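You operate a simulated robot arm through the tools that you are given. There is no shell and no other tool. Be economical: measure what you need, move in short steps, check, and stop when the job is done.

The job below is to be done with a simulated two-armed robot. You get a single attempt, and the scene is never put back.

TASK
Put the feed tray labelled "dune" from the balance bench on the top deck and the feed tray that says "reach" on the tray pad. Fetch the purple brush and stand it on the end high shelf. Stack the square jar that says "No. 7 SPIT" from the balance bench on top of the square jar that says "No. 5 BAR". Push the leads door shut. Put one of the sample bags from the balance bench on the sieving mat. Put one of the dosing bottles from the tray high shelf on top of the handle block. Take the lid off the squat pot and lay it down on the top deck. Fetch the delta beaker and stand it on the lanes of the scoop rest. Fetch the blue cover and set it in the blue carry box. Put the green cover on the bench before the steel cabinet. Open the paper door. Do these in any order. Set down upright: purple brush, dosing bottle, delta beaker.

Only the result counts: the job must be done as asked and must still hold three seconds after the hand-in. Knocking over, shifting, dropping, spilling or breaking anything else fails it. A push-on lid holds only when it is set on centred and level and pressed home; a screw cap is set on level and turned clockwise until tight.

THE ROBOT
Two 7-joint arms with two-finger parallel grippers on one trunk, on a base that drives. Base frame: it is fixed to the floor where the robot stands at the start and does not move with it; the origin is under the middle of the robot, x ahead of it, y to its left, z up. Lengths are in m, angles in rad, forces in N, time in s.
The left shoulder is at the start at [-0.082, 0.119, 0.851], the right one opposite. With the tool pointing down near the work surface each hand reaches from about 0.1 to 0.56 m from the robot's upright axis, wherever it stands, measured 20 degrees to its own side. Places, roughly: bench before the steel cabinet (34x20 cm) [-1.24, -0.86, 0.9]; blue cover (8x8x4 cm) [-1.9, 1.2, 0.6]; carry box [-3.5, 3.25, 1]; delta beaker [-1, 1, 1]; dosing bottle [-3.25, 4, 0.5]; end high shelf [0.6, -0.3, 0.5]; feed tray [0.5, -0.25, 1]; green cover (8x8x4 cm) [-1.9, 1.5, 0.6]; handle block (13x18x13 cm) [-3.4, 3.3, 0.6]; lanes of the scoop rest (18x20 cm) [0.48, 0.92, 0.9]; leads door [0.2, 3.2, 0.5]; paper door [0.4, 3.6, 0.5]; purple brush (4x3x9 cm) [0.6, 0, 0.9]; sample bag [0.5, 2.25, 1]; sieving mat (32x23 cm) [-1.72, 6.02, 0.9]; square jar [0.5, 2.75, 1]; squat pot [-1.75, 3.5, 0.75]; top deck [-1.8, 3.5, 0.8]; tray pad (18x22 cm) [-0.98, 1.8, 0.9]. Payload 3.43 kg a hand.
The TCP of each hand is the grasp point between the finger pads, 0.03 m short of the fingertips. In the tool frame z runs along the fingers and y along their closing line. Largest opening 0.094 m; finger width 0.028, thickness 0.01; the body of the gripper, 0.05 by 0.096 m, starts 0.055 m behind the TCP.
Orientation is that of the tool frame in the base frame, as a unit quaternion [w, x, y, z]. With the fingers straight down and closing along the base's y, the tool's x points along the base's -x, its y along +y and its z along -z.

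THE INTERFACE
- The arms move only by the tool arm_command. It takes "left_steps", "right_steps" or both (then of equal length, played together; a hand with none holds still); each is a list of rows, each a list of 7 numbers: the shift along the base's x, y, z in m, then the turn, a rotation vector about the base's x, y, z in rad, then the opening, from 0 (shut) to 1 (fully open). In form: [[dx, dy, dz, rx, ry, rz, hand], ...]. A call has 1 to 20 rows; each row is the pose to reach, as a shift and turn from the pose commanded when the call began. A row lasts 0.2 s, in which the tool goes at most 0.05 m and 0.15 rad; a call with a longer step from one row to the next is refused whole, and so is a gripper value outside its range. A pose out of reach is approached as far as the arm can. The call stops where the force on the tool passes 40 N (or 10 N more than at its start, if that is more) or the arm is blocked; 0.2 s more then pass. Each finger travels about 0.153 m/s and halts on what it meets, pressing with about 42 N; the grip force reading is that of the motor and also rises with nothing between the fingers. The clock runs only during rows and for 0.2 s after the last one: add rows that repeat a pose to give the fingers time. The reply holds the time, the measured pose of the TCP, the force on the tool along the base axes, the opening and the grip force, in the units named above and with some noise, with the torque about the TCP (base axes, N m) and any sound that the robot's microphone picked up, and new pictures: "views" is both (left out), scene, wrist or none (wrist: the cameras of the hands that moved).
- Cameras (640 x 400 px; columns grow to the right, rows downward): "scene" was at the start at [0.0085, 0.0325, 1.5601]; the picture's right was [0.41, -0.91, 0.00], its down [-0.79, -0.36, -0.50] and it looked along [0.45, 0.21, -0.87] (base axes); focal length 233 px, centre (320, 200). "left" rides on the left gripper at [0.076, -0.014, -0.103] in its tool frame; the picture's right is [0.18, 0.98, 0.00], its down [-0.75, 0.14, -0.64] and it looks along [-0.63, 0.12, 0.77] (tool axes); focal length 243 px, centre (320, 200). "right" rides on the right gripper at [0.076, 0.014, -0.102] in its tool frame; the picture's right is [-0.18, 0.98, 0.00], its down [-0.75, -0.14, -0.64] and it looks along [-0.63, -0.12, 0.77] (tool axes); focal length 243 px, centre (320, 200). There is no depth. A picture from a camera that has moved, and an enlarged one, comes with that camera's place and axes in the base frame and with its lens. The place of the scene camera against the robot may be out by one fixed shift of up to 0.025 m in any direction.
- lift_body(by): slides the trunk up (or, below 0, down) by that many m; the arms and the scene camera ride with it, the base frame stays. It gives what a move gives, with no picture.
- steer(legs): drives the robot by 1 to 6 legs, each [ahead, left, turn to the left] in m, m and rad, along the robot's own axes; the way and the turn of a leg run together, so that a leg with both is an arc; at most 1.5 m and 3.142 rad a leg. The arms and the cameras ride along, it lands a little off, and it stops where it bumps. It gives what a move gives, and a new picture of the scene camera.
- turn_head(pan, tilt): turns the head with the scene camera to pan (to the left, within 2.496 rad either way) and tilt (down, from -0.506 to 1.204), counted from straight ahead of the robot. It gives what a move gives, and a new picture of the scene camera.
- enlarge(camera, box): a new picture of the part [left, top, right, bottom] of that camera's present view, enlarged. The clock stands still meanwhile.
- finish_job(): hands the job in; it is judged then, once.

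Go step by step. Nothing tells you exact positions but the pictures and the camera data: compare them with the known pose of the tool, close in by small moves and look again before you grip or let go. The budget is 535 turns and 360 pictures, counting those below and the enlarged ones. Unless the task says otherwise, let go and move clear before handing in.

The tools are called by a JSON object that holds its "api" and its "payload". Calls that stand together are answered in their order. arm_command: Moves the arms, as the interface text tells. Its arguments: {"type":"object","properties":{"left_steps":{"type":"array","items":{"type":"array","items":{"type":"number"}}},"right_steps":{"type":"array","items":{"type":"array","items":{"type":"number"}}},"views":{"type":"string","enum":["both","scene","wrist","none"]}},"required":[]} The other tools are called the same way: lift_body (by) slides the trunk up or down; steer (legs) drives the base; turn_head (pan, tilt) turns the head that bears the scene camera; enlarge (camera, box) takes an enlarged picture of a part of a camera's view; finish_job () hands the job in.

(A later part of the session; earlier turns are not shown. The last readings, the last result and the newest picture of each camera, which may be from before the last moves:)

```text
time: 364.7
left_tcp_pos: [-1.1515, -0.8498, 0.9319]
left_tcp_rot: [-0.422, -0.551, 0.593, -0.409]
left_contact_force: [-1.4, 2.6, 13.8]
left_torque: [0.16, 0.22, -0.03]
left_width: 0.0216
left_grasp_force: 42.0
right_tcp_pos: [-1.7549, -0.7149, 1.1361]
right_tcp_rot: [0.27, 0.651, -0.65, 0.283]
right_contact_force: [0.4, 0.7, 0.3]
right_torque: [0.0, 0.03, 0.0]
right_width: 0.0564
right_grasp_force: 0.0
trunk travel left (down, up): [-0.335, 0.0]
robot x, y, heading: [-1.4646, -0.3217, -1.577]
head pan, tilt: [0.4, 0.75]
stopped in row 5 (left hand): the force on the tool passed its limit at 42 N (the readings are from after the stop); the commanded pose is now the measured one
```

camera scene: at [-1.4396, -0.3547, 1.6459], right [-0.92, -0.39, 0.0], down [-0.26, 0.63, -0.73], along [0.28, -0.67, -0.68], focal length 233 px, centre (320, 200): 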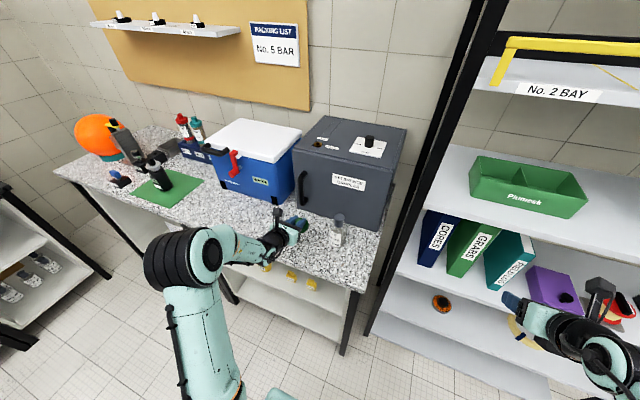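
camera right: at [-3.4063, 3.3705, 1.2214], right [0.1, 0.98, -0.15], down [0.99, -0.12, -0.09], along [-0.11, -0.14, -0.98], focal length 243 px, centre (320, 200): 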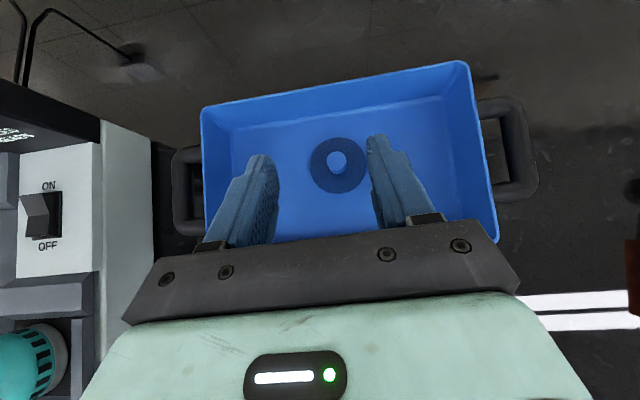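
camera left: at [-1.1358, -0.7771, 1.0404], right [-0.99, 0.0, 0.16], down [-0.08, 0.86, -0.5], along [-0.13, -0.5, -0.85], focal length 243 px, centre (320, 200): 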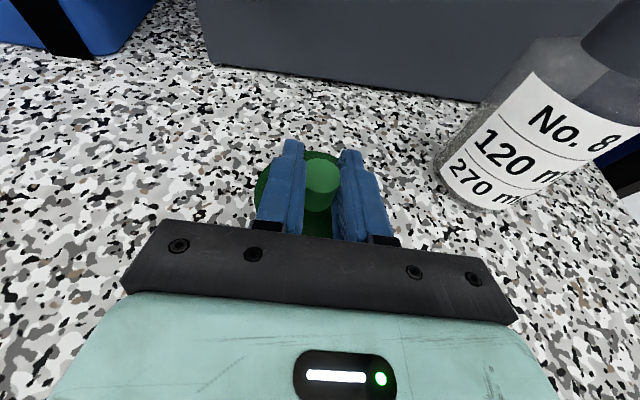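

Contact. Release and withdraw upward-back.

{"api": "arm_command", "payload": {"left_steps": [[0, 0, 0.002, 0, 0, 0, 0], [0, 0, 0.002, 0, 0, 0, 0.3], [0, 0, 0.004, 0, 0, 0, 0.6], [0, 0, 0.008, 0, 0, 0, 0.6], [0, 0.03, 0.03, 0, 0, 0, 0.6], [0, 0.06, 0.06, 0, 0, 0, 0.6], [0, 0.09, 0.09, 0, 0, 0, 0.6], [0, 0.12, 0.12, 0, 0, 0, 0.8]], "views": "wrist"}}

```text
time: 366.5
left_tcp_pos: [-1.1526, -0.727, 1.0478]
left_tcp_rot: [-0.419, -0.553, 0.594, -0.407]
left_contact_force: [-0.4, -1.3, 0.5]
left_torque: [-0.01, 0.01, 0.01]
left_width: 0.0751
left_grasp_force: 0.0
right_tcp_pos: [-1.7565, -0.7144, 1.1371]
right_tcp_rot: [0.27, 0.651, -0.651, 0.283]
right_contact_force: [-0.3, 0.3, -0.3]
right_torque: [-0.04, -0.01, 0.0]
right_width: 0.0566
right_grasp_force: 0.0
trunk travel left (down, up): [-0.335, 0.0]
robot x, y, heading: [-1.4626, -0.3268, -1.573]
head pan, tilt: [0.4, 0.75]
camera left: at [-1.1363, -0.6556, 1.1516], right [-0.99, 0.0, 0.16], down [-0.08, 0.85, -0.51], along [-0.13, -0.52, -0.84], focal length 243 px, centre (320, 200)
```

left: 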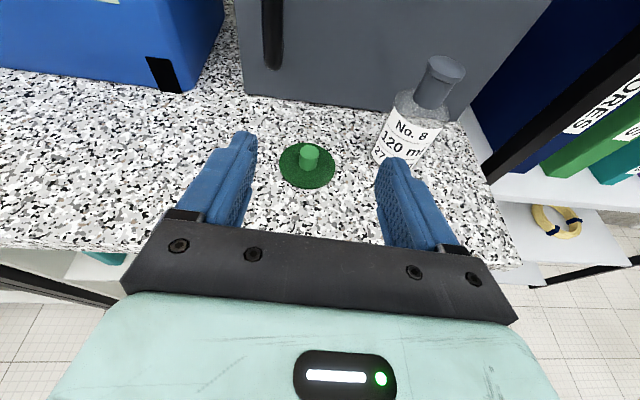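

Green cover placed. Next the delta beaker on the island's near corner; driving round.

{"api": "steer", "payload": {"legs": [[-0.22, 0, 0], [0, 0, 1.571], [1.1, 0, 0], [0, 0, 1.571], [1.0, 0, 0], [0, 0, 1.571]]}}

{"api": "turn_head", "payload": {"pan": 0.0, "tilt": 0.7}}

```text
time: 389.7
left_tcp_pos: [-0.7819, 0.6181, 1.0474]
left_tcp_rot: [-0.585, 0.042, 0.81, 0.019]
left_contact_force: [-0.4, 0.3, -1.2]
left_torque: [0.03, 0.0, -0.07]
left_width: 0.0752
left_grasp_force: 0.1
right_tcp_pos: [-0.7505, 1.2199, 1.137]
right_tcp_rot: [-0.39, 0.013, 0.921, -0.004]
right_contact_force: [-0.9, 0.1, 0.8]
right_torque: [0.01, -0.02, 0.0]
right_width: 0.0562
right_grasp_force: 0.1
trunk travel left (down, up): [-0.335, 0.0]
robot x, y, heading: [-0.3702, 0.9159, 3.108]
head pan, tilt: [0.4, 0.75]
camera scene: at [-0.4128, 0.8899, 1.6459], right [-0.36, 0.93, 0.0], down [0.64, 0.25, -0.73], along [-0.68, -0.26, -0.68], focal length 233 px, centre (320, 200)
```

scene: 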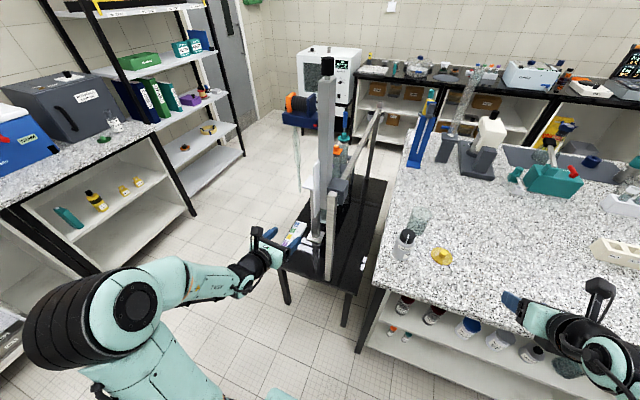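

```text
time: 390.6
left_tcp_pos: [-0.7836, 0.6172, 1.048]
left_tcp_rot: [-0.584, 0.042, 0.811, 0.018]
left_contact_force: [0.7, 0.8, -0.1]
left_torque: [-0.02, -0.01, 0.02]
left_width: 0.0754
left_grasp_force: 0.2
right_tcp_pos: [-0.7517, 1.2199, 1.1363]
right_tcp_rot: [-0.39, 0.013, 0.921, -0.003]
right_contact_force: [0.7, 0.4, 0.1]
right_torque: [0.02, 0.01, -0.01]
right_width: 0.0565
right_grasp_force: 0.1
trunk travel left (down, up): [-0.335, 0.0]
robot x, y, heading: [-0.3703, 0.9172, 3.109]
head pan, tilt: [0.0, 0.7]
camera scene: at [-0.4204, 0.9223, 1.6501], right [0.03, 1.0, 0.0], down [0.64, -0.02, -0.76], along [-0.76, 0.02, -0.64], focal length 233 px, centre (320, 200)
```

scene: 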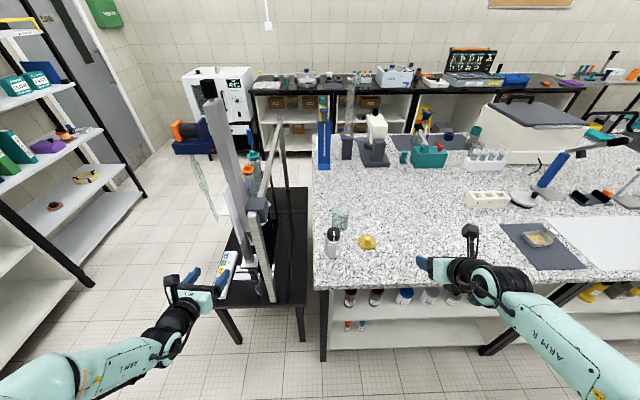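

{"api": "enlarge", "payload": {"camera": "scene", "box": [300, 180, 420, 280]}}

{"api": "enlarge", "payload": {"camera": "right", "box": [0, 0, 640, 400]}}

```text
4.00 times, centred on (360, 230) of scene
camera zoom: at [-0.4204, 0.9223, 1.6501], right [0.03, 1.0, 0.0], down [0.64, -0.02, -0.76], along [-0.76, 0.02, -0.64], focal length 933 px, centre (160, 80)
```

zoom: 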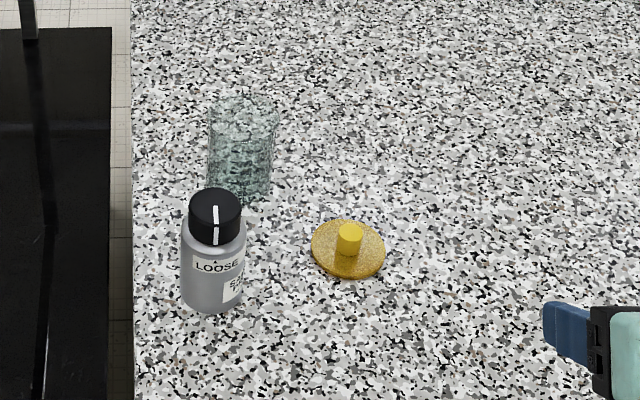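

```text
1.00 times, centred on (320, 200) of right (not enlarged: the box is as wide or as high as the picture)
camera zoom: at [-0.7301, 1.2348, 1.2622], right [0.15, 0.98, -0.15], down [0.98, -0.16, -0.09], along [-0.12, -0.13, -0.98], focal length 243 px, centre (320, 200)
```

zoom: 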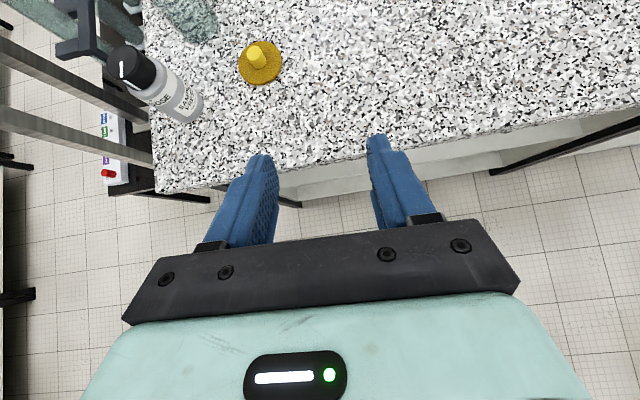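

{"api": "steer", "payload": {"legs": [[-0.12, 0, 0.03]]}}

{"api": "arm_command", "payload": {"right_steps": [[0, 0, 0, 0, -0.13, 0, 1], [0, 0, 0, 0, -0.26, 0, 1], [0, 0, 0, 0, -0.39, 0, 1], [0, 0, 0, 0, -0.52, 0, 1], [0, 0, 0, 0, -0.65, 0, 1], [0, 0, 0, 0, -0.785, 0, 1], [0, 0, 0, 0, -0.785, 0, 1]], "views": "both"}}

```text
time: 391.9
left_tcp_pos: [-0.6519, 0.6033, 1.0478]
left_tcp_rot: [-0.584, 0.03, 0.811, 0.01]
left_contact_force: [0.3, 0.3, -0.4]
left_torque: [0.0, 0.01, 0.0]
left_width: 0.0753
left_grasp_force: 0.0
right_tcp_pos: [-0.639, 1.2073, 1.137]
right_tcp_rot: [-0.39, 0.0, 0.921, -0.009]
right_contact_force: [0.1, -0.5, 0.3]
right_torque: [-0.01, 0.03, -0.03]
right_width: 0.0565
right_grasp_force: 0.0
trunk travel left (down, up): [-0.335, 0.0]
robot x, y, heading: [-0.2505, 0.9149, 3.139]
head pan, tilt: [0.0, 0.7]
camera scene: at [-0.2991, 0.9191, 1.6504], right [0.0, 1.0, 0.0], down [0.64, 0.0, -0.76], along [-0.76, 0.0, -0.64], focal length 233 px, centre (320, 200)
```

scene: 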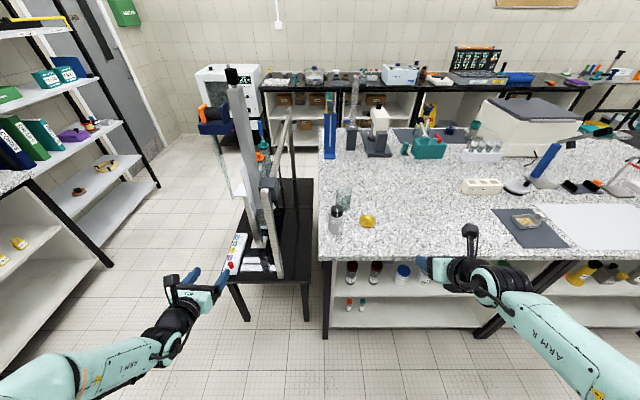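

```text
time: 393.5
left_tcp_pos: [-0.6503, 0.603, 1.0481]
left_tcp_rot: [-0.584, 0.03, 0.811, 0.01]
left_contact_force: [-0.2, -0.9, -0.2]
left_torque: [0.0, -0.03, -0.02]
left_width: 0.0752
left_grasp_force: 0.0
right_tcp_pos: [-0.6377, 1.2069, 1.1369]
right_tcp_rot: [-0.007, 0.003, 1.0, -0.009]
right_contact_force: [0.7, 0.6, 0.7]
right_torque: [-0.01, -0.01, 0.0]
right_width: 0.094
right_grasp_force: 0.0
trunk travel left (down, up): [-0.335, 0.0]
robot x, y, heading: [-0.2499, 0.9093, 3.141]
head pan, tilt: [0.0, 0.7]
camera scene: at [-0.2977, 0.9191, 1.6501], right [0.0, 1.0, 0.0], down [0.64, 0.0, -0.77], along [-0.77, 0.0, -0.64], focal length 233 px, centre (320, 200)
camera right: at [-0.7118, 1.2224, 1.2401], right [0.19, 0.98, -0.02], down [0.76, -0.14, 0.63], along [0.62, -0.14, -0.77], focal length 243 px, centre (320, 200)
```

scene: 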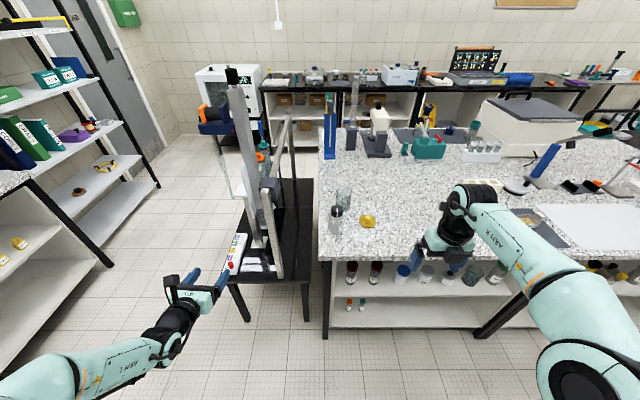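
right: 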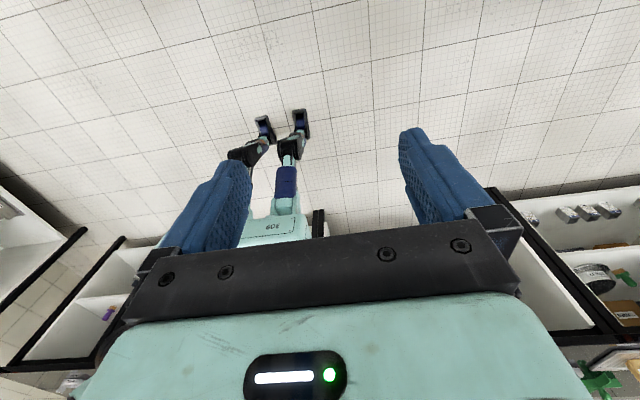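

Works with the tool down but camera reversed; I'll unwind both hands to the normal tool-down pose.

{"api": "arm_command", "payload": {"left_steps": [[0, 0, 0.01, 0, -0.136, 0, 1], [0, 0, 0.02, 0, -0.272, 0, 1], [0, 0, 0.03, 0, -0.408, 0, 1], [0, 0, 0.04, 0, -0.544, 0, 1], [0, 0, 0.05, 0, -0.68, 0, 1], [0, 0, 0.06, 0, -0.816, 0, 1], [0, 0, 0.07, 0, -0.952, 0, 1], [0, 0, 0.08, 0, -1.09, 0, 1], [0, 0, 0.08, 0, -1.22, 0, 1], [0, 0, 0.08, 0, -1.22, 0, 1], [0, 0, 0.08, 0, -1.22, 0, 1]], "right_steps": [[0, 0, 0, 0, 0, 0.143, 1], [0, 0, 0, 0, 0, 0.286, 1], [0, 0, 0, 0, 0, 0.429, 1], [0, 0, 0, 0, 0, 0.572, 1], [0, 0, 0, 0, 0, 0.715, 1], [0, 0, 0, 0, 0, 0.858, 1], [0, 0, 0, 0, 0, 1.0, 1], [0, 0, 0, 0, 0, 1.143, 1], [0, 0, 0, 0, 0, 1.286, 1], [0, 0, 0, 0, 0, 1.43, 1], [0, 0, 0, 0, 0, 1.57, 1]], "views": "none"}}

{"api": "arm_command", "payload": {"left_steps": [[0, 0, 0, 0, 0, -0.143, 1], [0, 0, 0, 0, 0, -0.286, 1], [0, 0, 0, 0, 0, -0.429, 1], [0, 0, 0, 0, 0, -0.572, 1], [0, 0, 0, 0, 0, -0.715, 1], [0, 0, 0, 0, 0, -0.858, 1], [0, 0, 0, 0, 0, -1.0, 1], [0, 0, 0, 0, 0, -1.143, 1], [0, 0, 0, 0, 0, -1.286, 1], [0, 0, 0, 0, 0, -1.43, 1], [0, 0, 0, 0, 0, -1.57, 1]], "right_steps": [[0, 0, 0, 0, 0, 0.143, 1], [0, 0, 0, 0, 0, 0.286, 1], [0, 0, 0, 0, 0, 0.429, 1], [0, 0, 0, 0, 0, 0.572, 1], [0, 0, 0, 0, 0, 0.715, 1], [0, 0, 0, 0, 0, 0.858, 1], [0, 0, 0, 0, 0, 1.0, 1], [0, 0, 0, 0, 0, 1.143, 1], [0, 0, 0, 0, 0, 1.286, 1], [0, 0, 0, 0, 0, 1.43, 1], [0, 0, 0, 0, 0, 1.57, 1]], "views": "none"}}

{"api": "arm_command", "payload": {"left_steps": [[0, 0, 0, 0, 0, -0.143, 1], [0, 0, 0, 0, 0, -0.286, 1], [0, 0, 0, 0, 0, -0.429, 1], [0, 0, 0, 0, 0, -0.572, 1], [0, 0, 0, 0, 0, -0.715, 1], [0, 0, 0, 0, 0, -0.858, 1], [0, 0, 0, 0, 0, -1.0, 1], [0, 0, 0, 0, 0, -1.143, 1], [0, 0, 0, 0, 0, -1.286, 1], [0, 0, 0, 0, 0, -1.43, 1], [0, 0, 0, 0, 0, -1.57, 1]], "views": "both"}}

```text
time: 395.9
left_tcp_pos: [-0.6505, 0.6025, 1.1285]
left_tcp_rot: [-0.015, 0.018, 0.999, 0.025]
left_contact_force: [0.1, -0.7, 0.1]
left_torque: [-0.01, 0.03, 0.0]
left_width: 0.0941
left_grasp_force: 0.1
left hand out of reach, approached as far as the arm can: row 3, 4
right_tcp_pos: [-0.6388, 1.2063, 1.1369]
right_tcp_rot: [0.0, -0.705, 0.709, -0.012]
right_contact_force: [0.1, 0.2, -0.3]
right_torque: [-0.01, -0.04, 0.02]
right_width: 0.094
right_grasp_force: 0.1
trunk travel left (down, up): [-0.335, 0.0]
robot x, y, heading: [-0.2514, 0.9182, 3.144]
head pan, tilt: [0.0, 0.7]
```

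```text
time: 398.3
left_tcp_pos: [-0.6524, 0.6037, 1.1278]
left_tcp_rot: [0.006, 0.721, 0.693, 0.027]
left_contact_force: [0.5, 0.3, -0.5]
left_torque: [-0.01, 0.0, 0.01]
left_width: 0.0939
left_grasp_force: 0.0
right_tcp_pos: [-0.6369, 1.2074, 1.1374]
right_tcp_rot: [-0.009, 1.0, -0.004, 0.008]
right_contact_force: [-0.1, -0.6, 0.8]
right_torque: [-0.03, 0.02, -0.03]
right_width: 0.0942
right_grasp_force: 0.1
trunk travel left (down, up): [-0.335, 0.0]
robot x, y, heading: [-0.2528, 0.9131, 3.139]
head pan, tilt: [0.0, 0.7]
```

```text
time: 400.7
left_tcp_pos: [-0.6518, 0.6025, 1.1273]
left_tcp_rot: [0.025, 0.999, -0.019, 0.014]
left_contact_force: [-0.4, -0.5, 0.9]
left_torque: [-0.01, 0.05, -0.05]
left_width: 0.0943
left_grasp_force: 0.1
right_tcp_pos: [-0.6372, 1.2059, 1.1374]
right_tcp_rot: [-0.009, 1.0, -0.004, 0.009]
right_contact_force: [-0.7, -0.6, -0.3]
right_torque: [-0.02, -0.01, 0.0]
right_width: 0.0941
right_grasp_force: 0.0
trunk travel left (down, up): [-0.335, 0.0]
robot x, y, heading: [-0.2511, 0.9124, 3.139]
head pan, tilt: [0.0, 0.7]
camera scene: at [-0.2982, 0.9191, 1.6501], right [0.0, 1.0, 0.0], down [0.64, 0.0, -0.76], along [-0.76, 0.0, -0.64], focal length 233 px, centre (320, 200)
camera left: at [-0.5779, 0.619, 1.2304], right [0.15, -0.99, 0.05], down [-0.78, -0.08, 0.62], along [-0.61, -0.13, -0.78], focal length 243 px, centre (320, 200)
```

scene: 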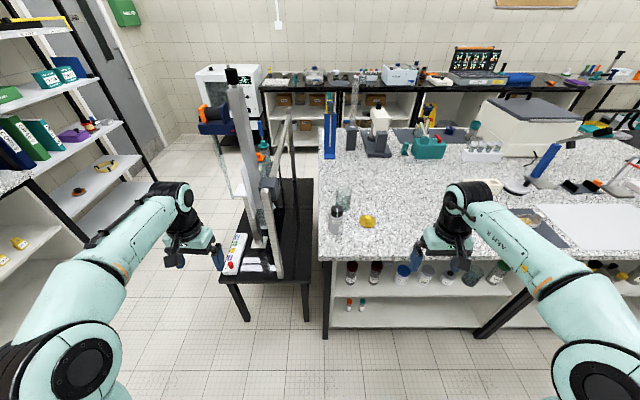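
left: 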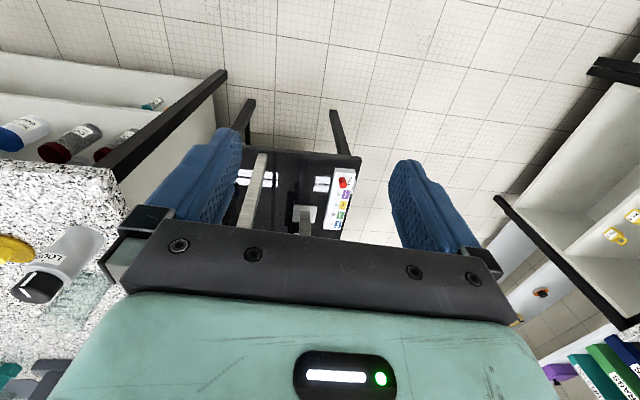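

Both hands are back to normal. Retract the left arm and approach the beaker with the right hand tilted 45°.

{"api": "arm_command", "payload": {"left_steps": [[0.03, 0.015, 0, 0.02, 0.01, 0.01, 1], [0.06, 0.03, 0, 0.03, 0.02, 0.02, 1], [0.1, 0.045, 0.01, 0.04, 0.028, 0.03, 1], [0.14, 0.06, 0.02, 0.05, 0.028, 0.038, 1], [0.18, 0.08, 0.02, 0.05, 0.028, 0.038, 1], [0.2, 0.1, 0.02, 0.05, 0.028, 0.038, 1]], "right_steps": [[0, 0, 0.01, -0.018, 0.13, 0.008, 1], [0, 0, 0.02, -0.018, 0.26, 0.008, 1], [0, 0, 0.03, -0.018, 0.39, 0.008, 1], [0, 0, 0.04, -0.018, 0.52, 0.008, 1], [0, 0, 0.05, -0.018, 0.65, 0.008, 1], [0, 0, 0.06, -0.018, 0.785, 0.008, 1]], "views": "none"}}

{"api": "steer", "payload": {"legs": [[0.25, 0.08, 0]]}}

{"api": "enlarge", "payload": {"camera": "right", "box": [0, 0, 640, 400]}}

```text
time: 402.1
left_tcp_pos: [-0.4487, 0.7035, 1.1458]
left_tcp_rot: [0.0, 1.0, 0.001, 0.0]
left_contact_force: [0.1, -0.4, -0.1]
left_torque: [-0.01, 0.01, 0.01]
left_width: 0.0936
left_grasp_force: 0.1
right_tcp_pos: [-0.6375, 1.2084, 1.1959]
right_tcp_rot: [0.003, 0.927, -0.003, -0.376]
right_contact_force: [-0.8, 0.7, -0.3]
right_torque: [-0.01, -0.01, 0.03]
right_width: 0.0939
right_grasp_force: 0.0
trunk travel left (down, up): [-0.335, 0.0]
robot x, y, heading: [-0.2494, 0.9172, 3.137]
head pan, tilt: [0.0, 0.7]
```

```text
time: 403.9
left_tcp_pos: [-0.7013, 0.6244, 1.1464]
left_tcp_rot: [0.0, 1.0, 0.001, 0.001]
left_contact_force: [0.7, 0.1, -0.4]
left_torque: [0.03, 0.01, 0.0]
left_width: 0.0941
left_grasp_force: 0.1
right_tcp_pos: [-0.8901, 1.1291, 1.1951]
right_tcp_rot: [0.002, 0.927, -0.003, -0.374]
right_contact_force: [-0.7, 0.0, -0.8]
right_torque: [-0.04, -0.03, 0.0]
right_width: 0.0941
right_grasp_force: 0.0
trunk travel left (down, up): [-0.335, 0.0]
robot x, y, heading: [-0.5014, 0.8351, 3.144]
head pan, tilt: [0.0, 0.7]
camera scene: at [-0.5498, 0.84, 1.6499], right [0.0, 1.0, 0.0], down [0.64, 0.0, -0.77], along [-0.77, 0.0, -0.64], focal length 233 px, centre (320, 200)
```

scene: 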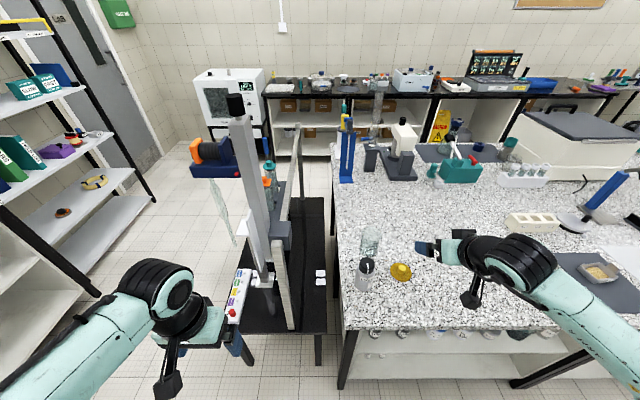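

```text
1.00 times, centred on (320, 200) of right (not enlarged: the box is as wide or as high as the picture)
camera zoom: at [-0.7633, 1.113, 1.2159], right [-0.14, -0.98, 0.14], down [-0.1, 0.15, 0.98], along [-0.99, 0.12, -0.11], focal length 243 px, centre (320, 200)
```

zoom: 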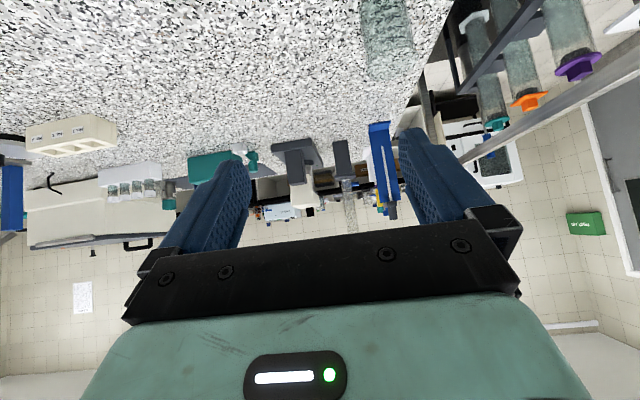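

{"api": "enlarge", "payload": {"camera": "scene", "box": [330, 210, 430, 310]}}

{"api": "enlarge", "payload": {"camera": "right", "box": [330, 0, 450, 90]}}

```text
4.00 times, centred on (380, 260) of scene
camera zoom: at [-0.5498, 0.84, 1.6499], right [0.0, 1.0, 0.0], down [0.64, 0.0, -0.77], along [-0.77, 0.0, -0.64], focal length 933 px, centre (80, -40)
```

zoom: 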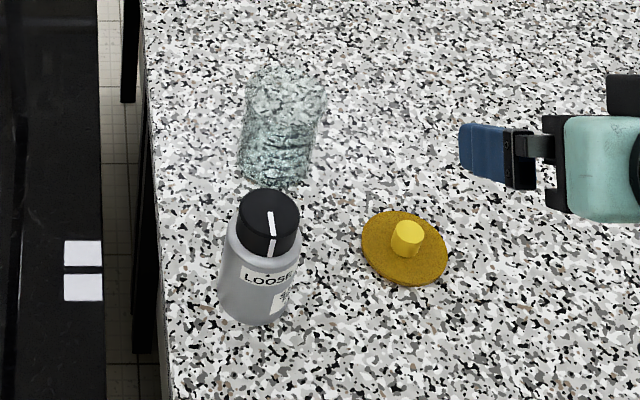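

```text
4.44 times, centred on (390, 45) of right
camera zoom: at [-0.7633, 1.113, 1.2159], right [-0.14, -0.98, 0.14], down [-0.1, 0.15, 0.98], along [-0.99, 0.12, -0.11], focal length 1078 px, centre (9, 889)
```

zoom: 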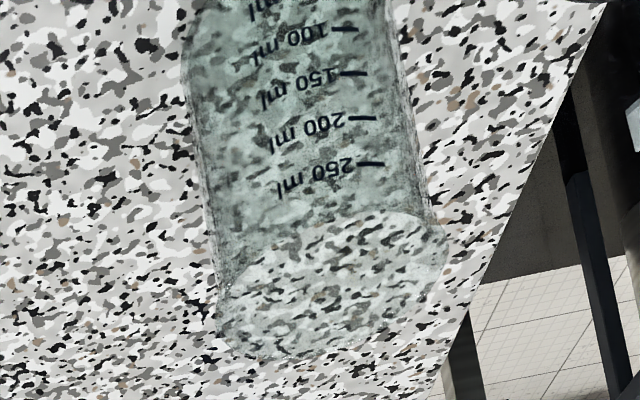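

This graduated glass beaker stands at about (-1.118, 1.029), top z≈1.02. Moving above it, clear of the bottle, then down.

{"api": "arm_command", "payload": {"right_steps": [[-0.04, -0.02, -0.01, 0, -0.015, 0, 1], [-0.08, -0.04, -0.02, 0, -0.015, 0, 1], [-0.12, -0.06, -0.03, 0, -0.015, 0, 1], [-0.16, -0.08, -0.04, 0, -0.015, 0, 1], [-0.2, -0.1, -0.05, 0, -0.015, 0, 1], [-0.225, -0.1, -0.065, 0, -0.015, 0, 1], [-0.225, -0.1, -0.065, 0, -0.015, 0, 1]], "views": "both"}}

```text
time: 405.6
left_tcp_pos: [-0.7016, 0.6251, 1.1472]
left_tcp_rot: [0.0, 1.0, 0.003, 0.001]
left_contact_force: [-0.2, 0.9, -0.4]
left_torque: [-0.04, 0.0, -0.01]
left_width: 0.0938
left_grasp_force: 0.0
right_tcp_pos: [-1.1163, 1.0298, 1.1327]
right_tcp_rot: [0.002, 0.93, -0.003, -0.368]
right_contact_force: [0.3, 0.4, 0.0]
right_torque: [0.01, -0.04, -0.04]
right_width: 0.0941
right_grasp_force: 0.1
trunk travel left (down, up): [-0.335, 0.0]
robot x, y, heading: [-0.5046, 0.8357, 3.139]
head pan, tilt: [0.0, 0.7]
camera scene: at [-0.5498, 0.84, 1.6501], right [0.0, 1.0, 0.0], down [0.64, 0.0, -0.77], along [-0.77, 0.0, -0.64], focal length 233 px, centre (320, 200)
camera right: at [-0.9908, 1.014, 1.1557], right [-0.14, -0.98, 0.13], down [-0.11, 0.15, 0.98], along [-0.98, 0.12, -0.13], focal length 243 px, centre (320, 200)
```

scene: 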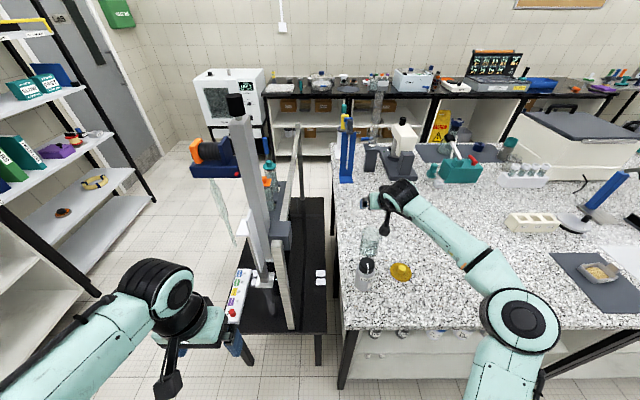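
right: 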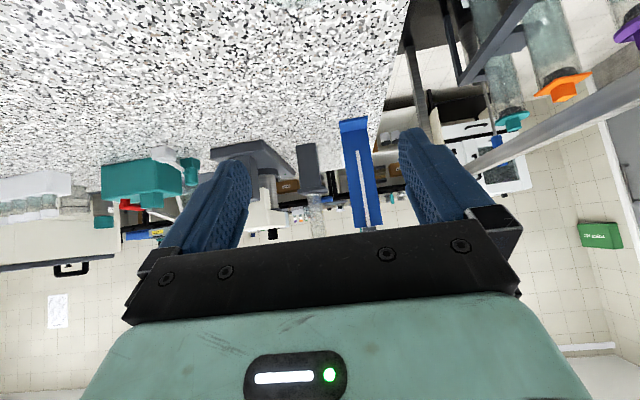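

The wrist camera would meet the bottle; yaw the hand 40° so it comes in from the other side.

{"api": "arm_command", "payload": {"right_steps": [[0, 0, 0, 0, 0, 0.14, 1], [0, 0, 0, 0, 0, 0.28, 1], [0, 0, 0, 0, 0, 0.42, 1], [0, 0, 0, 0, 0, 0.56, 1], [0, 0, 0, 0, 0, 0.7, 1], [0, 0, -0.03, 0, 0, 0.7, 1], [0, 0, -0.06, 0, 0, 0.7, 1], [0, 0, -0.06, 0, 0, 0.7, 1]], "views": "both"}}

```text
time: 407.4
left_tcp_pos: [-0.7031, 0.6241, 1.1471]
left_tcp_rot: [-0.001, 1.0, 0.002, 0.0]
left_contact_force: [0.8, -0.3, -0.1]
left_torque: [0.0, 0.02, 0.01]
left_width: 0.094
left_grasp_force: 0.0
right_tcp_pos: [-1.0727, 0.9812, 1.1357]
right_tcp_rot: [0.104, 0.897, 0.253, -0.348]
right_contact_force: [-0.4, -0.4, -0.2]
right_torque: [0.03, -0.03, 0.04]
right_width: 0.0938
right_grasp_force: 0.0
right hand out of reach, approached as far as the arm can: row 3, 4, 5, 6, 7, 8
trunk travel left (down, up): [-0.335, 0.0]
robot x, y, heading: [-0.5018, 0.8391, 3.139]
head pan, tilt: [0.0, 0.7]
camera scene: at [-0.5502, 0.84, 1.6501], right [0.0, 1.0, 0.0], down [0.64, 0.0, -0.76], along [-0.76, 0.0, -0.64], focal length 233 px, centre (320, 200)
camera right: at [-0.9588, 1.0336, 1.1597], right [0.4, -0.91, 0.14], down [-0.18, 0.07, 0.98], along [-0.9, -0.42, -0.14], focal length 243 px, centre (320, 200)
```

scene: 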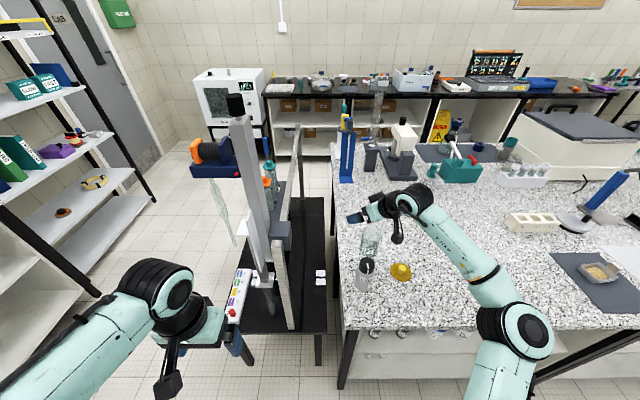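
right: 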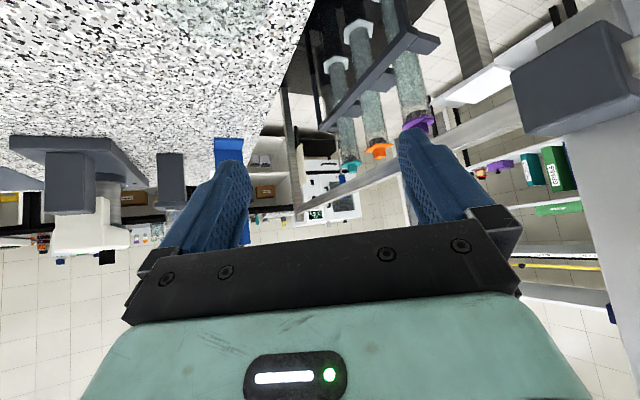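

{"api": "arm_command", "payload": {"right_steps": [[0.03, 0.03, 0.02, 0, 0, -0.08, 1], [0.06, 0.06, 0.03, 0, 0, -0.16, 1], [0.09, 0.09, 0.03, 0, 0, -0.2, 1], [0.09, 0.09, 0.03, 0, 0, -0.2, 1]], "views": "none"}}

{"api": "steer", "payload": {"legs": [[0.025, -0.12, 0]]}}

{"api": "enlarge", "payload": {"camera": "right", "box": [0, 0, 640, 400]}}

```text
time: 408.4
left_tcp_pos: [-0.7027, 0.6243, 1.1461]
left_tcp_rot: [0.0, 1.0, 0.001, 0.001]
left_contact_force: [0.2, 0.1, 0.2]
left_torque: [0.02, 0.0, 0.04]
left_width: 0.094
left_grasp_force: 0.1
right_tcp_pos: [-0.9822, 1.0708, 1.1667]
right_tcp_rot: [0.069, 0.918, 0.162, -0.355]
right_contact_force: [-0.5, -1.1, 0.6]
right_torque: [-0.02, 0.0, 0.0]
right_width: 0.0941
right_grasp_force: 0.1
trunk travel left (down, up): [-0.335, 0.0]
robot x, y, heading: [-0.5015, 0.8371, 3.141]
head pan, tilt: [0.0, 0.7]
```

```text
time: 410.1
left_tcp_pos: [-0.7275, 0.7432, 1.1464]
left_tcp_rot: [-0.001, 1.0, 0.0, 0.001]
left_contact_force: [1.0, -0.5, 0.1]
left_torque: [-0.03, 0.01, -0.01]
left_width: 0.0939
left_grasp_force: 0.0
right_tcp_pos: [-1.0057, 1.1931, 1.1661]
right_tcp_rot: [0.068, 0.918, 0.16, -0.357]
right_contact_force: [0.2, 0.0, -0.7]
right_torque: [-0.01, -0.03, -0.02]
right_width: 0.0938
right_grasp_force: 0.1
trunk travel left (down, up): [-0.335, 0.0]
robot x, y, heading: [-0.5273, 0.9534, 3.138]
head pan, tilt: [0.0, 0.7]
camera scene: at [-0.5742, 0.9596, 1.6501], right [0.0, 1.0, 0.0], down [0.64, 0.0, -0.77], along [-0.76, 0.0, -0.64], focal length 233 px, centre (320, 200)
```

scene: 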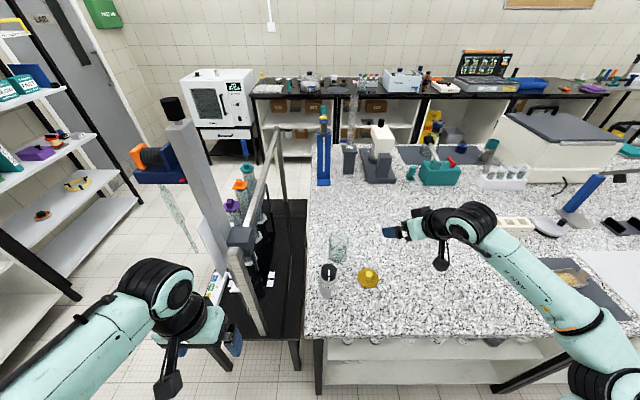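

```text
1.00 times, centred on (320, 200) of right (not enlarged: the box is as wide or as high as the picture)
camera zoom: at [-0.8825, 1.2208, 1.1904], right [0.21, -0.97, 0.14], down [-0.17, 0.1, 0.98], along [-0.96, -0.23, -0.14], focal length 243 px, centre (320, 200)
```

zoom: 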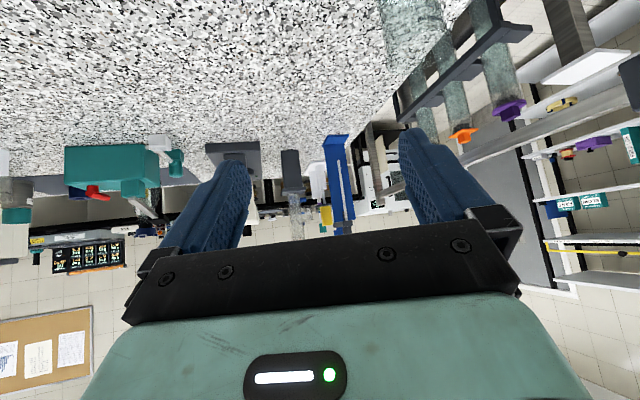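

{"api": "arm_command", "payload": {"right_steps": [[-0.021, -0.033, 0, 0, 0, 0, 1], [-0.042, -0.066, 0, 0, 0, 0, 1], [-0.063, -0.099, -0.01, 0, 0, 0, 1], [-0.085, -0.131, -0.03, 0, 0, 0, 1], [-0.107, -0.163, -0.046, 0, 0, 0, 1], [-0.107, -0.163, -0.046, 0, 0, 0, 1]], "views": "both"}}

```text
time: 411.5
left_tcp_pos: [-0.7256, 0.7456, 1.1477]
left_tcp_rot: [-0.001, 1.0, 0.0, 0.001]
left_contact_force: [0.1, -0.5, -0.7]
left_torque: [0.01, -0.02, 0.03]
left_width: 0.0939
left_grasp_force: 0.0
right_tcp_pos: [-1.113, 1.0288, 1.1216]
right_tcp_rot: [0.068, 0.918, 0.16, -0.357]
right_contact_force: [0.3, 0.6, 0.0]
right_torque: [0.0, 0.0, -0.03]
right_width: 0.094
right_grasp_force: 0.1
trunk travel left (down, up): [-0.335, 0.0]
robot x, y, heading: [-0.5272, 0.951, 3.135]
head pan, tilt: [0.0, 0.7]
camera scene: at [-0.5738, 0.9603, 1.6501], right [0.0, 1.0, 0.0], down [0.64, 0.0, -0.77], along [-0.77, 0.0, -0.64], focal length 233 px, centre (320, 200)
camera right: at [-0.9899, 1.059, 1.1453], right [0.21, -0.97, 0.14], down [-0.16, 0.1, 0.98], along [-0.96, -0.23, -0.14], focal length 243 px, centre (320, 200)
```

scene: 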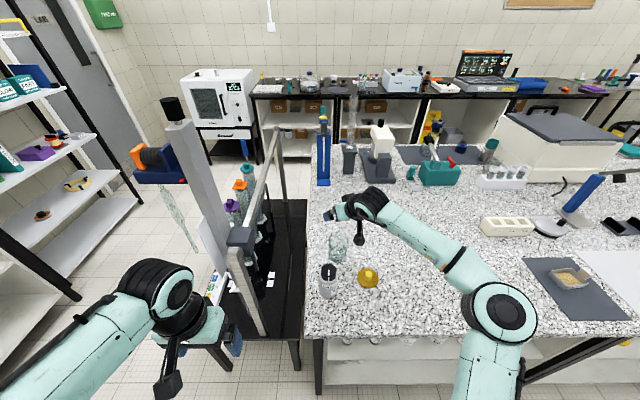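
right: 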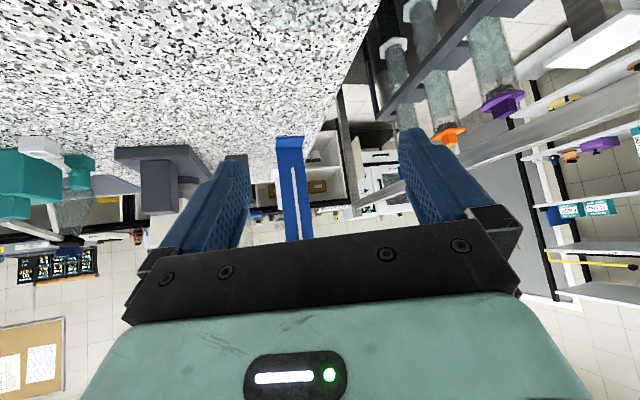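

{"api": "arm_command", "payload": {"right_steps": [[0, 0, -0.03, 0, 0, 0, 1], [0, 0, -0.06, 0, 0, 0, 1], [0, 0, -0.06, 0, 0, 0, 1]], "views": "wrist"}}

{"api": "enlarge", "payload": {"camera": "scene", "box": [300, 170, 420, 300]}}

```text
time: 412.3
left_tcp_pos: [-0.7267, 0.7449, 1.1457]
left_tcp_rot: [0.0, 1.0, 0.0, 0.001]
left_contact_force: [0.6, 0.6, -0.1]
left_torque: [0.0, 0.01, 0.0]
left_width: 0.094
left_grasp_force: 0.0
right_tcp_pos: [-1.1146, 1.0287, 1.0614]
right_tcp_rot: [0.068, 0.918, 0.16, -0.357]
right_contact_force: [0.2, -0.1, 1.0]
right_torque: [0.0, 0.0, 0.0]
right_width: 0.094
right_grasp_force: 0.0
trunk travel left (down, up): [-0.335, 0.0]
robot x, y, heading: [-0.5251, 0.9553, 3.136]
head pan, tilt: [0.0, 0.7]
camera right: at [-0.9906, 1.0573, 1.0846], right [0.21, -0.97, 0.13], down [-0.16, 0.1, 0.98], along [-0.96, -0.23, -0.14], focal length 243 px, centre (320, 200)
```

right: 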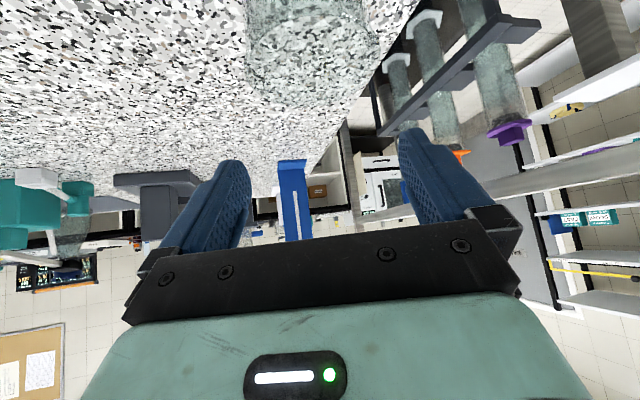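

```text
3.08 times, centred on (360, 235) of scene
camera zoom: at [-0.5742, 0.9595, 1.6501], right [0.0, 1.0, 0.0], down [0.64, 0.0, -0.76], along [-0.76, 0.0, -0.64], focal length 718 px, centre (197, 92)
```

zoom: 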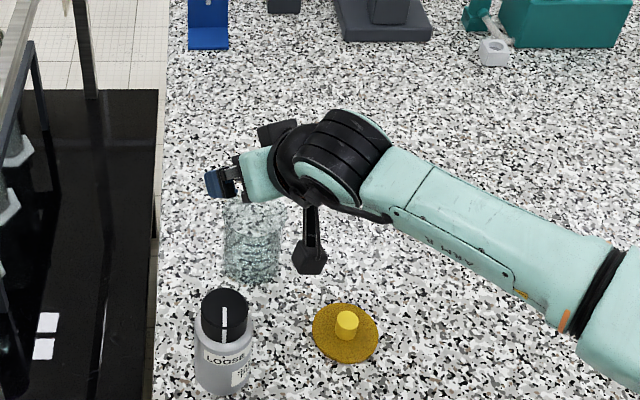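

{"api": "arm_command", "payload": {"right_steps": [[0.003, -0.002, -0.025, 0, 0, 0, 1], [0.005, -0.004, -0.05, 0, 0, 0, 1], [0.005, -0.004, -0.068, 0, 0, 0, 1], [0.005, -0.004, -0.068, 0, 0, 0, 1]], "views": "wrist"}}

{"api": "enlarge", "payload": {"camera": "scene", "box": [300, 170, 420, 300]}}

```text
time: 413.3
left_tcp_pos: [-0.7266, 0.7443, 1.1467]
left_tcp_rot: [0.0, 1.0, 0.0, 0.001]
left_contact_force: [0.2, 0.2, -0.4]
left_torque: [0.02, -0.02, 0.0]
left_width: 0.094
left_grasp_force: 0.1
right_tcp_pos: [-1.1082, 1.0238, 0.9919]
right_tcp_rot: [0.068, 0.918, 0.161, -0.357]
right_contact_force: [-0.9, 0.0, 0.7]
right_torque: [0.01, 0.03, 0.02]
right_width: 0.0938
right_grasp_force: 0.1
trunk travel left (down, up): [-0.335, 0.0]
robot x, y, heading: [-0.5263, 0.954, 3.139]
head pan, tilt: [0.0, 0.7]
camera right: at [-0.9846, 1.0528, 1.0157], right [0.21, -0.97, 0.14], down [-0.16, 0.1, 0.98], along [-0.96, -0.23, -0.14], focal length 243 px, centre (320, 200)
```

right: 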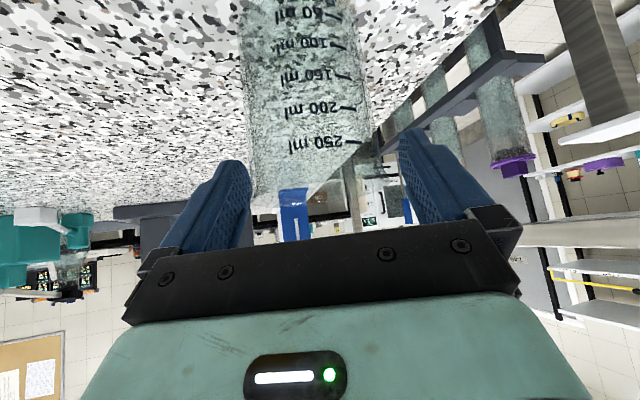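

```text
3.08 times, centred on (360, 235) of scene
camera zoom: at [-0.5742, 0.9596, 1.6501], right [0.0, 1.0, 0.0], down [0.64, 0.0, -0.76], along [-0.76, 0.0, -0.64], focal length 718 px, centre (197, 92)
```

zoom: 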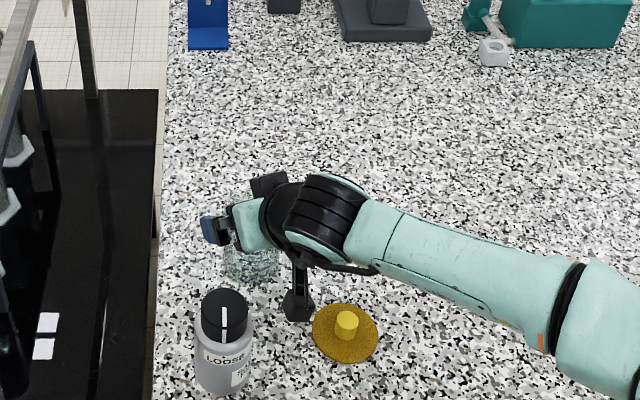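

{"api": "arm_command", "payload": {"right_steps": [[-0.001, 0.005, 0, 0, 0, 0, 1], [-0.001, 0.005, 0, 0, 0, 0, 0.7], [-0.001, 0.005, 0, 0, 0, 0, 0.3], [-0.001, 0.005, 0, 0, 0, 0, 0], [-0.001, 0.005, 0, 0, 0, 0, 0]], "views": "wrist"}}

```text
time: 414.5
left_tcp_pos: [-0.7266, 0.7445, 1.1462]
left_tcp_rot: [-0.001, 1.0, -0.001, 0.0]
left_contact_force: [0.0, 0.1, 0.5]
left_torque: [-0.01, -0.03, -0.04]
left_width: 0.0939
left_grasp_force: 0.0
right_tcp_pos: [-1.1082, 1.0297, 0.9914]
right_tcp_rot: [0.068, 0.918, 0.16, -0.357]
right_contact_force: [-1.2, -0.1, 0.1]
right_torque: [0.11, 0.06, -0.01]
right_width: 0.0698
right_grasp_force: 41.9
trunk travel left (down, up): [-0.335, 0.0]
robot x, y, heading: [-0.5287, 0.9549, 3.136]
head pan, tilt: [0.0, 0.7]
camera right: at [-0.9852, 1.0582, 1.0159], right [0.21, -0.97, 0.13], down [-0.16, 0.1, 0.98], along [-0.96, -0.23, -0.14], focal length 243 px, centre (320, 200)
```

right: 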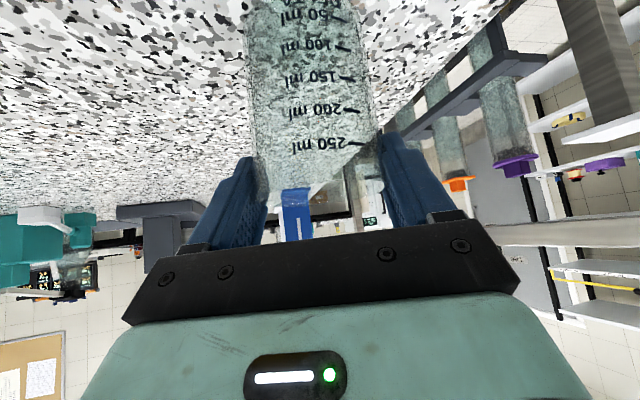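

Gripped (a "DE…" mark is visible at its foot). Lift straight up, then back.

{"api": "arm_command", "payload": {"right_steps": [[0, 0, 0.02, 0, 0, 0, 0], [0, 0, 0.06, 0, 0, 0, 0], [0, 0, 0.1, 0, 0, 0, 0], [0, 0.02, 0.14, 0, 0, 0, 0], [0.02, 0.04, 0.17, 0, 0, 0, 0], [0.06, 0.06, 0.17, 0, 0, 0, 0], [0.1, 0.08, 0.17, 0, 0, 0, 0], [0.14, 0.1, 0.17, 0, 0, 0, 0], [0.18, 0.12, 0.17, 0, 0, 0, 0]], "views": "wrist"}}

```text
time: 416.5
left_tcp_pos: [-0.7255, 0.7456, 1.147]
left_tcp_rot: [0.0, 1.0, 0.0, 0.0]
left_contact_force: [-0.4, -0.1, -0.6]
left_torque: [0.01, 0.04, 0.02]
left_width: 0.0942
left_grasp_force: 0.0
right_tcp_pos: [-0.9276, 1.1496, 1.163]
right_tcp_rot: [0.069, 0.918, 0.161, -0.356]
right_contact_force: [0.3, -0.9, -1.7]
right_torque: [0.0, 0.0, 0.0]
right_width: 0.0698
right_grasp_force: 42.2
trunk travel left (down, up): [-0.335, 0.0]
robot x, y, heading: [-0.5248, 0.9545, 3.136]
head pan, tilt: [0.0, 0.7]
camera right: at [-0.8047, 1.1791, 1.1862], right [0.21, -0.97, 0.13], down [-0.16, 0.1, 0.98], along [-0.96, -0.23, -0.14], focal length 243 px, centre (320, 200)
```

right: 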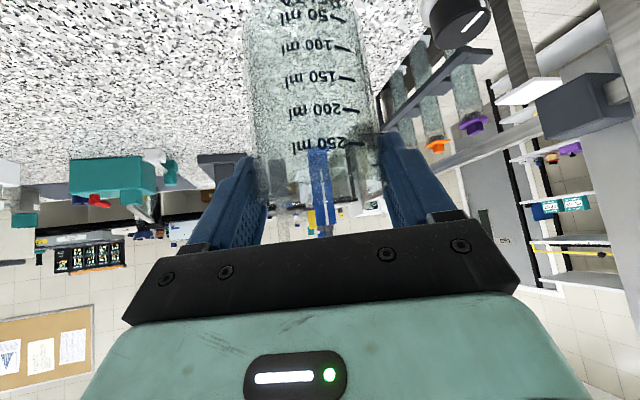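

{"api": "steer", "payload": {"legs": [[-0.25, 0, 0], [0, 0, -3.13]]}}

{"api": "turn_head", "payload": {"pan": 0, "tilt": 0.75}}

```text
time: 425.5
left_tcp_pos: [-0.0905, 1.1761, 1.1471]
left_tcp_rot: [-0.001, -0.031, 1.0, -0.001]
left_contact_force: [0.3, 0.4, 0.7]
left_torque: [0.0, 0.0, 0.02]
left_width: 0.0941
left_grasp_force: 0.1
right_tcp_pos: [0.1355, 0.7829, 1.1618]
right_tcp_rot: [0.355, -0.188, 0.912, 0.078]
right_contact_force: [0.7, 0.6, -0.1]
right_torque: [0.0, 0.01, 0.0]
right_width: 0.0697
right_grasp_force: 42.3
trunk travel left (down, up): [-0.335, 0.0]
robot x, y, heading: [-0.2748, 0.9557, 0.057]
head pan, tilt: [0.0, 0.7]
camera scene: at [-0.2453, 0.9602, 1.6501], right [0.06, -1.0, 0.0], down [-0.64, -0.04, -0.76], along [0.76, 0.04, -0.64], focal length 233 px, centre (320, 200)
```

scene: 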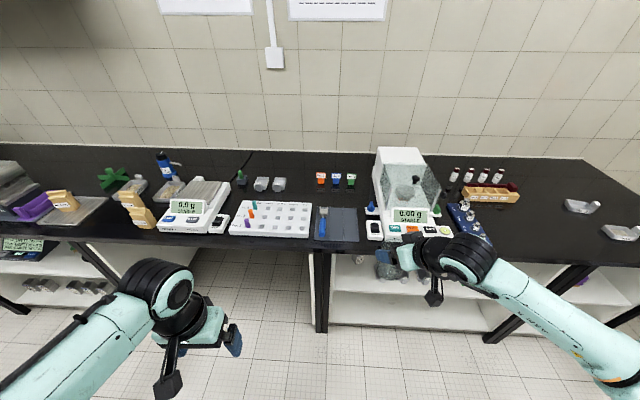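

```text
time: 426.1
left_tcp_pos: [-0.0907, 1.1736, 1.147]
left_tcp_rot: [0.0, -0.032, 0.999, 0.001]
left_contact_force: [-0.4, 0.4, 0.0]
left_torque: [0.02, 0.02, -0.04]
left_width: 0.094
left_grasp_force: 0.0
right_tcp_pos: [0.1369, 0.784, 1.1628]
right_tcp_rot: [0.355, -0.19, 0.912, 0.079]
right_contact_force: [-0.5, 0.4, -2.1]
right_torque: [0.0, 0.01, 0.02]
right_width: 0.0696
right_grasp_force: 41.8
trunk travel left (down, up): [-0.335, 0.0]
robot x, y, heading: [-0.2762, 0.9494, 0.058]
head pan, tilt: [0.0, 0.75]
camera scene: at [-0.2473, 0.9601, 1.6459], right [0.06, -1.0, 0.0], down [-0.68, -0.04, -0.73], along [0.73, 0.04, -0.68], focal length 233 px, centre (320, 200)
```

scene: 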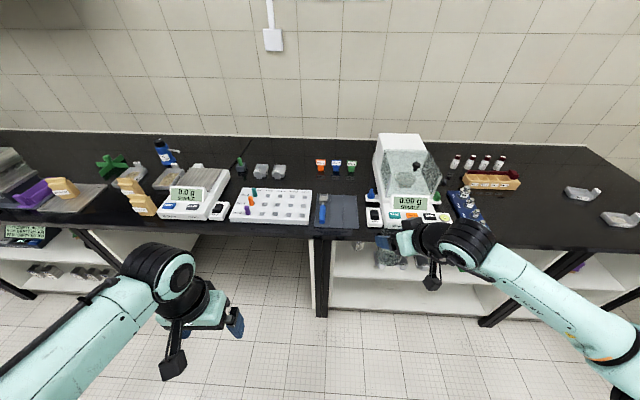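

{"api": "enlarge", "payload": {"camera": "scene", "box": [290, 160, 400, 250]}}

```text
4.44 times, centred on (345, 205) of scene
camera zoom: at [-0.2473, 0.9601, 1.6459], right [0.06, -1.0, 0.0], down [-0.68, -0.04, -0.73], along [0.73, 0.04, -0.68], focal length 1037 px, centre (209, 178)
```

zoom: 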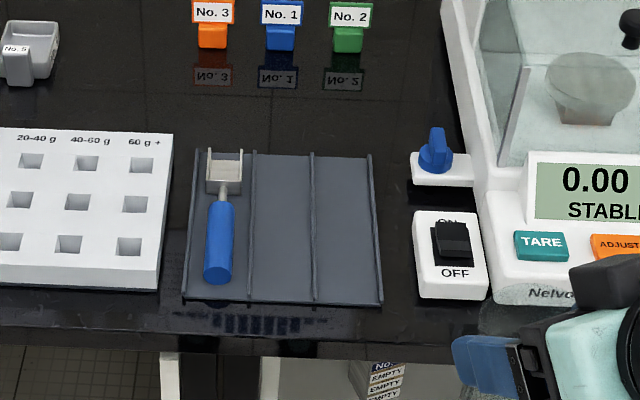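

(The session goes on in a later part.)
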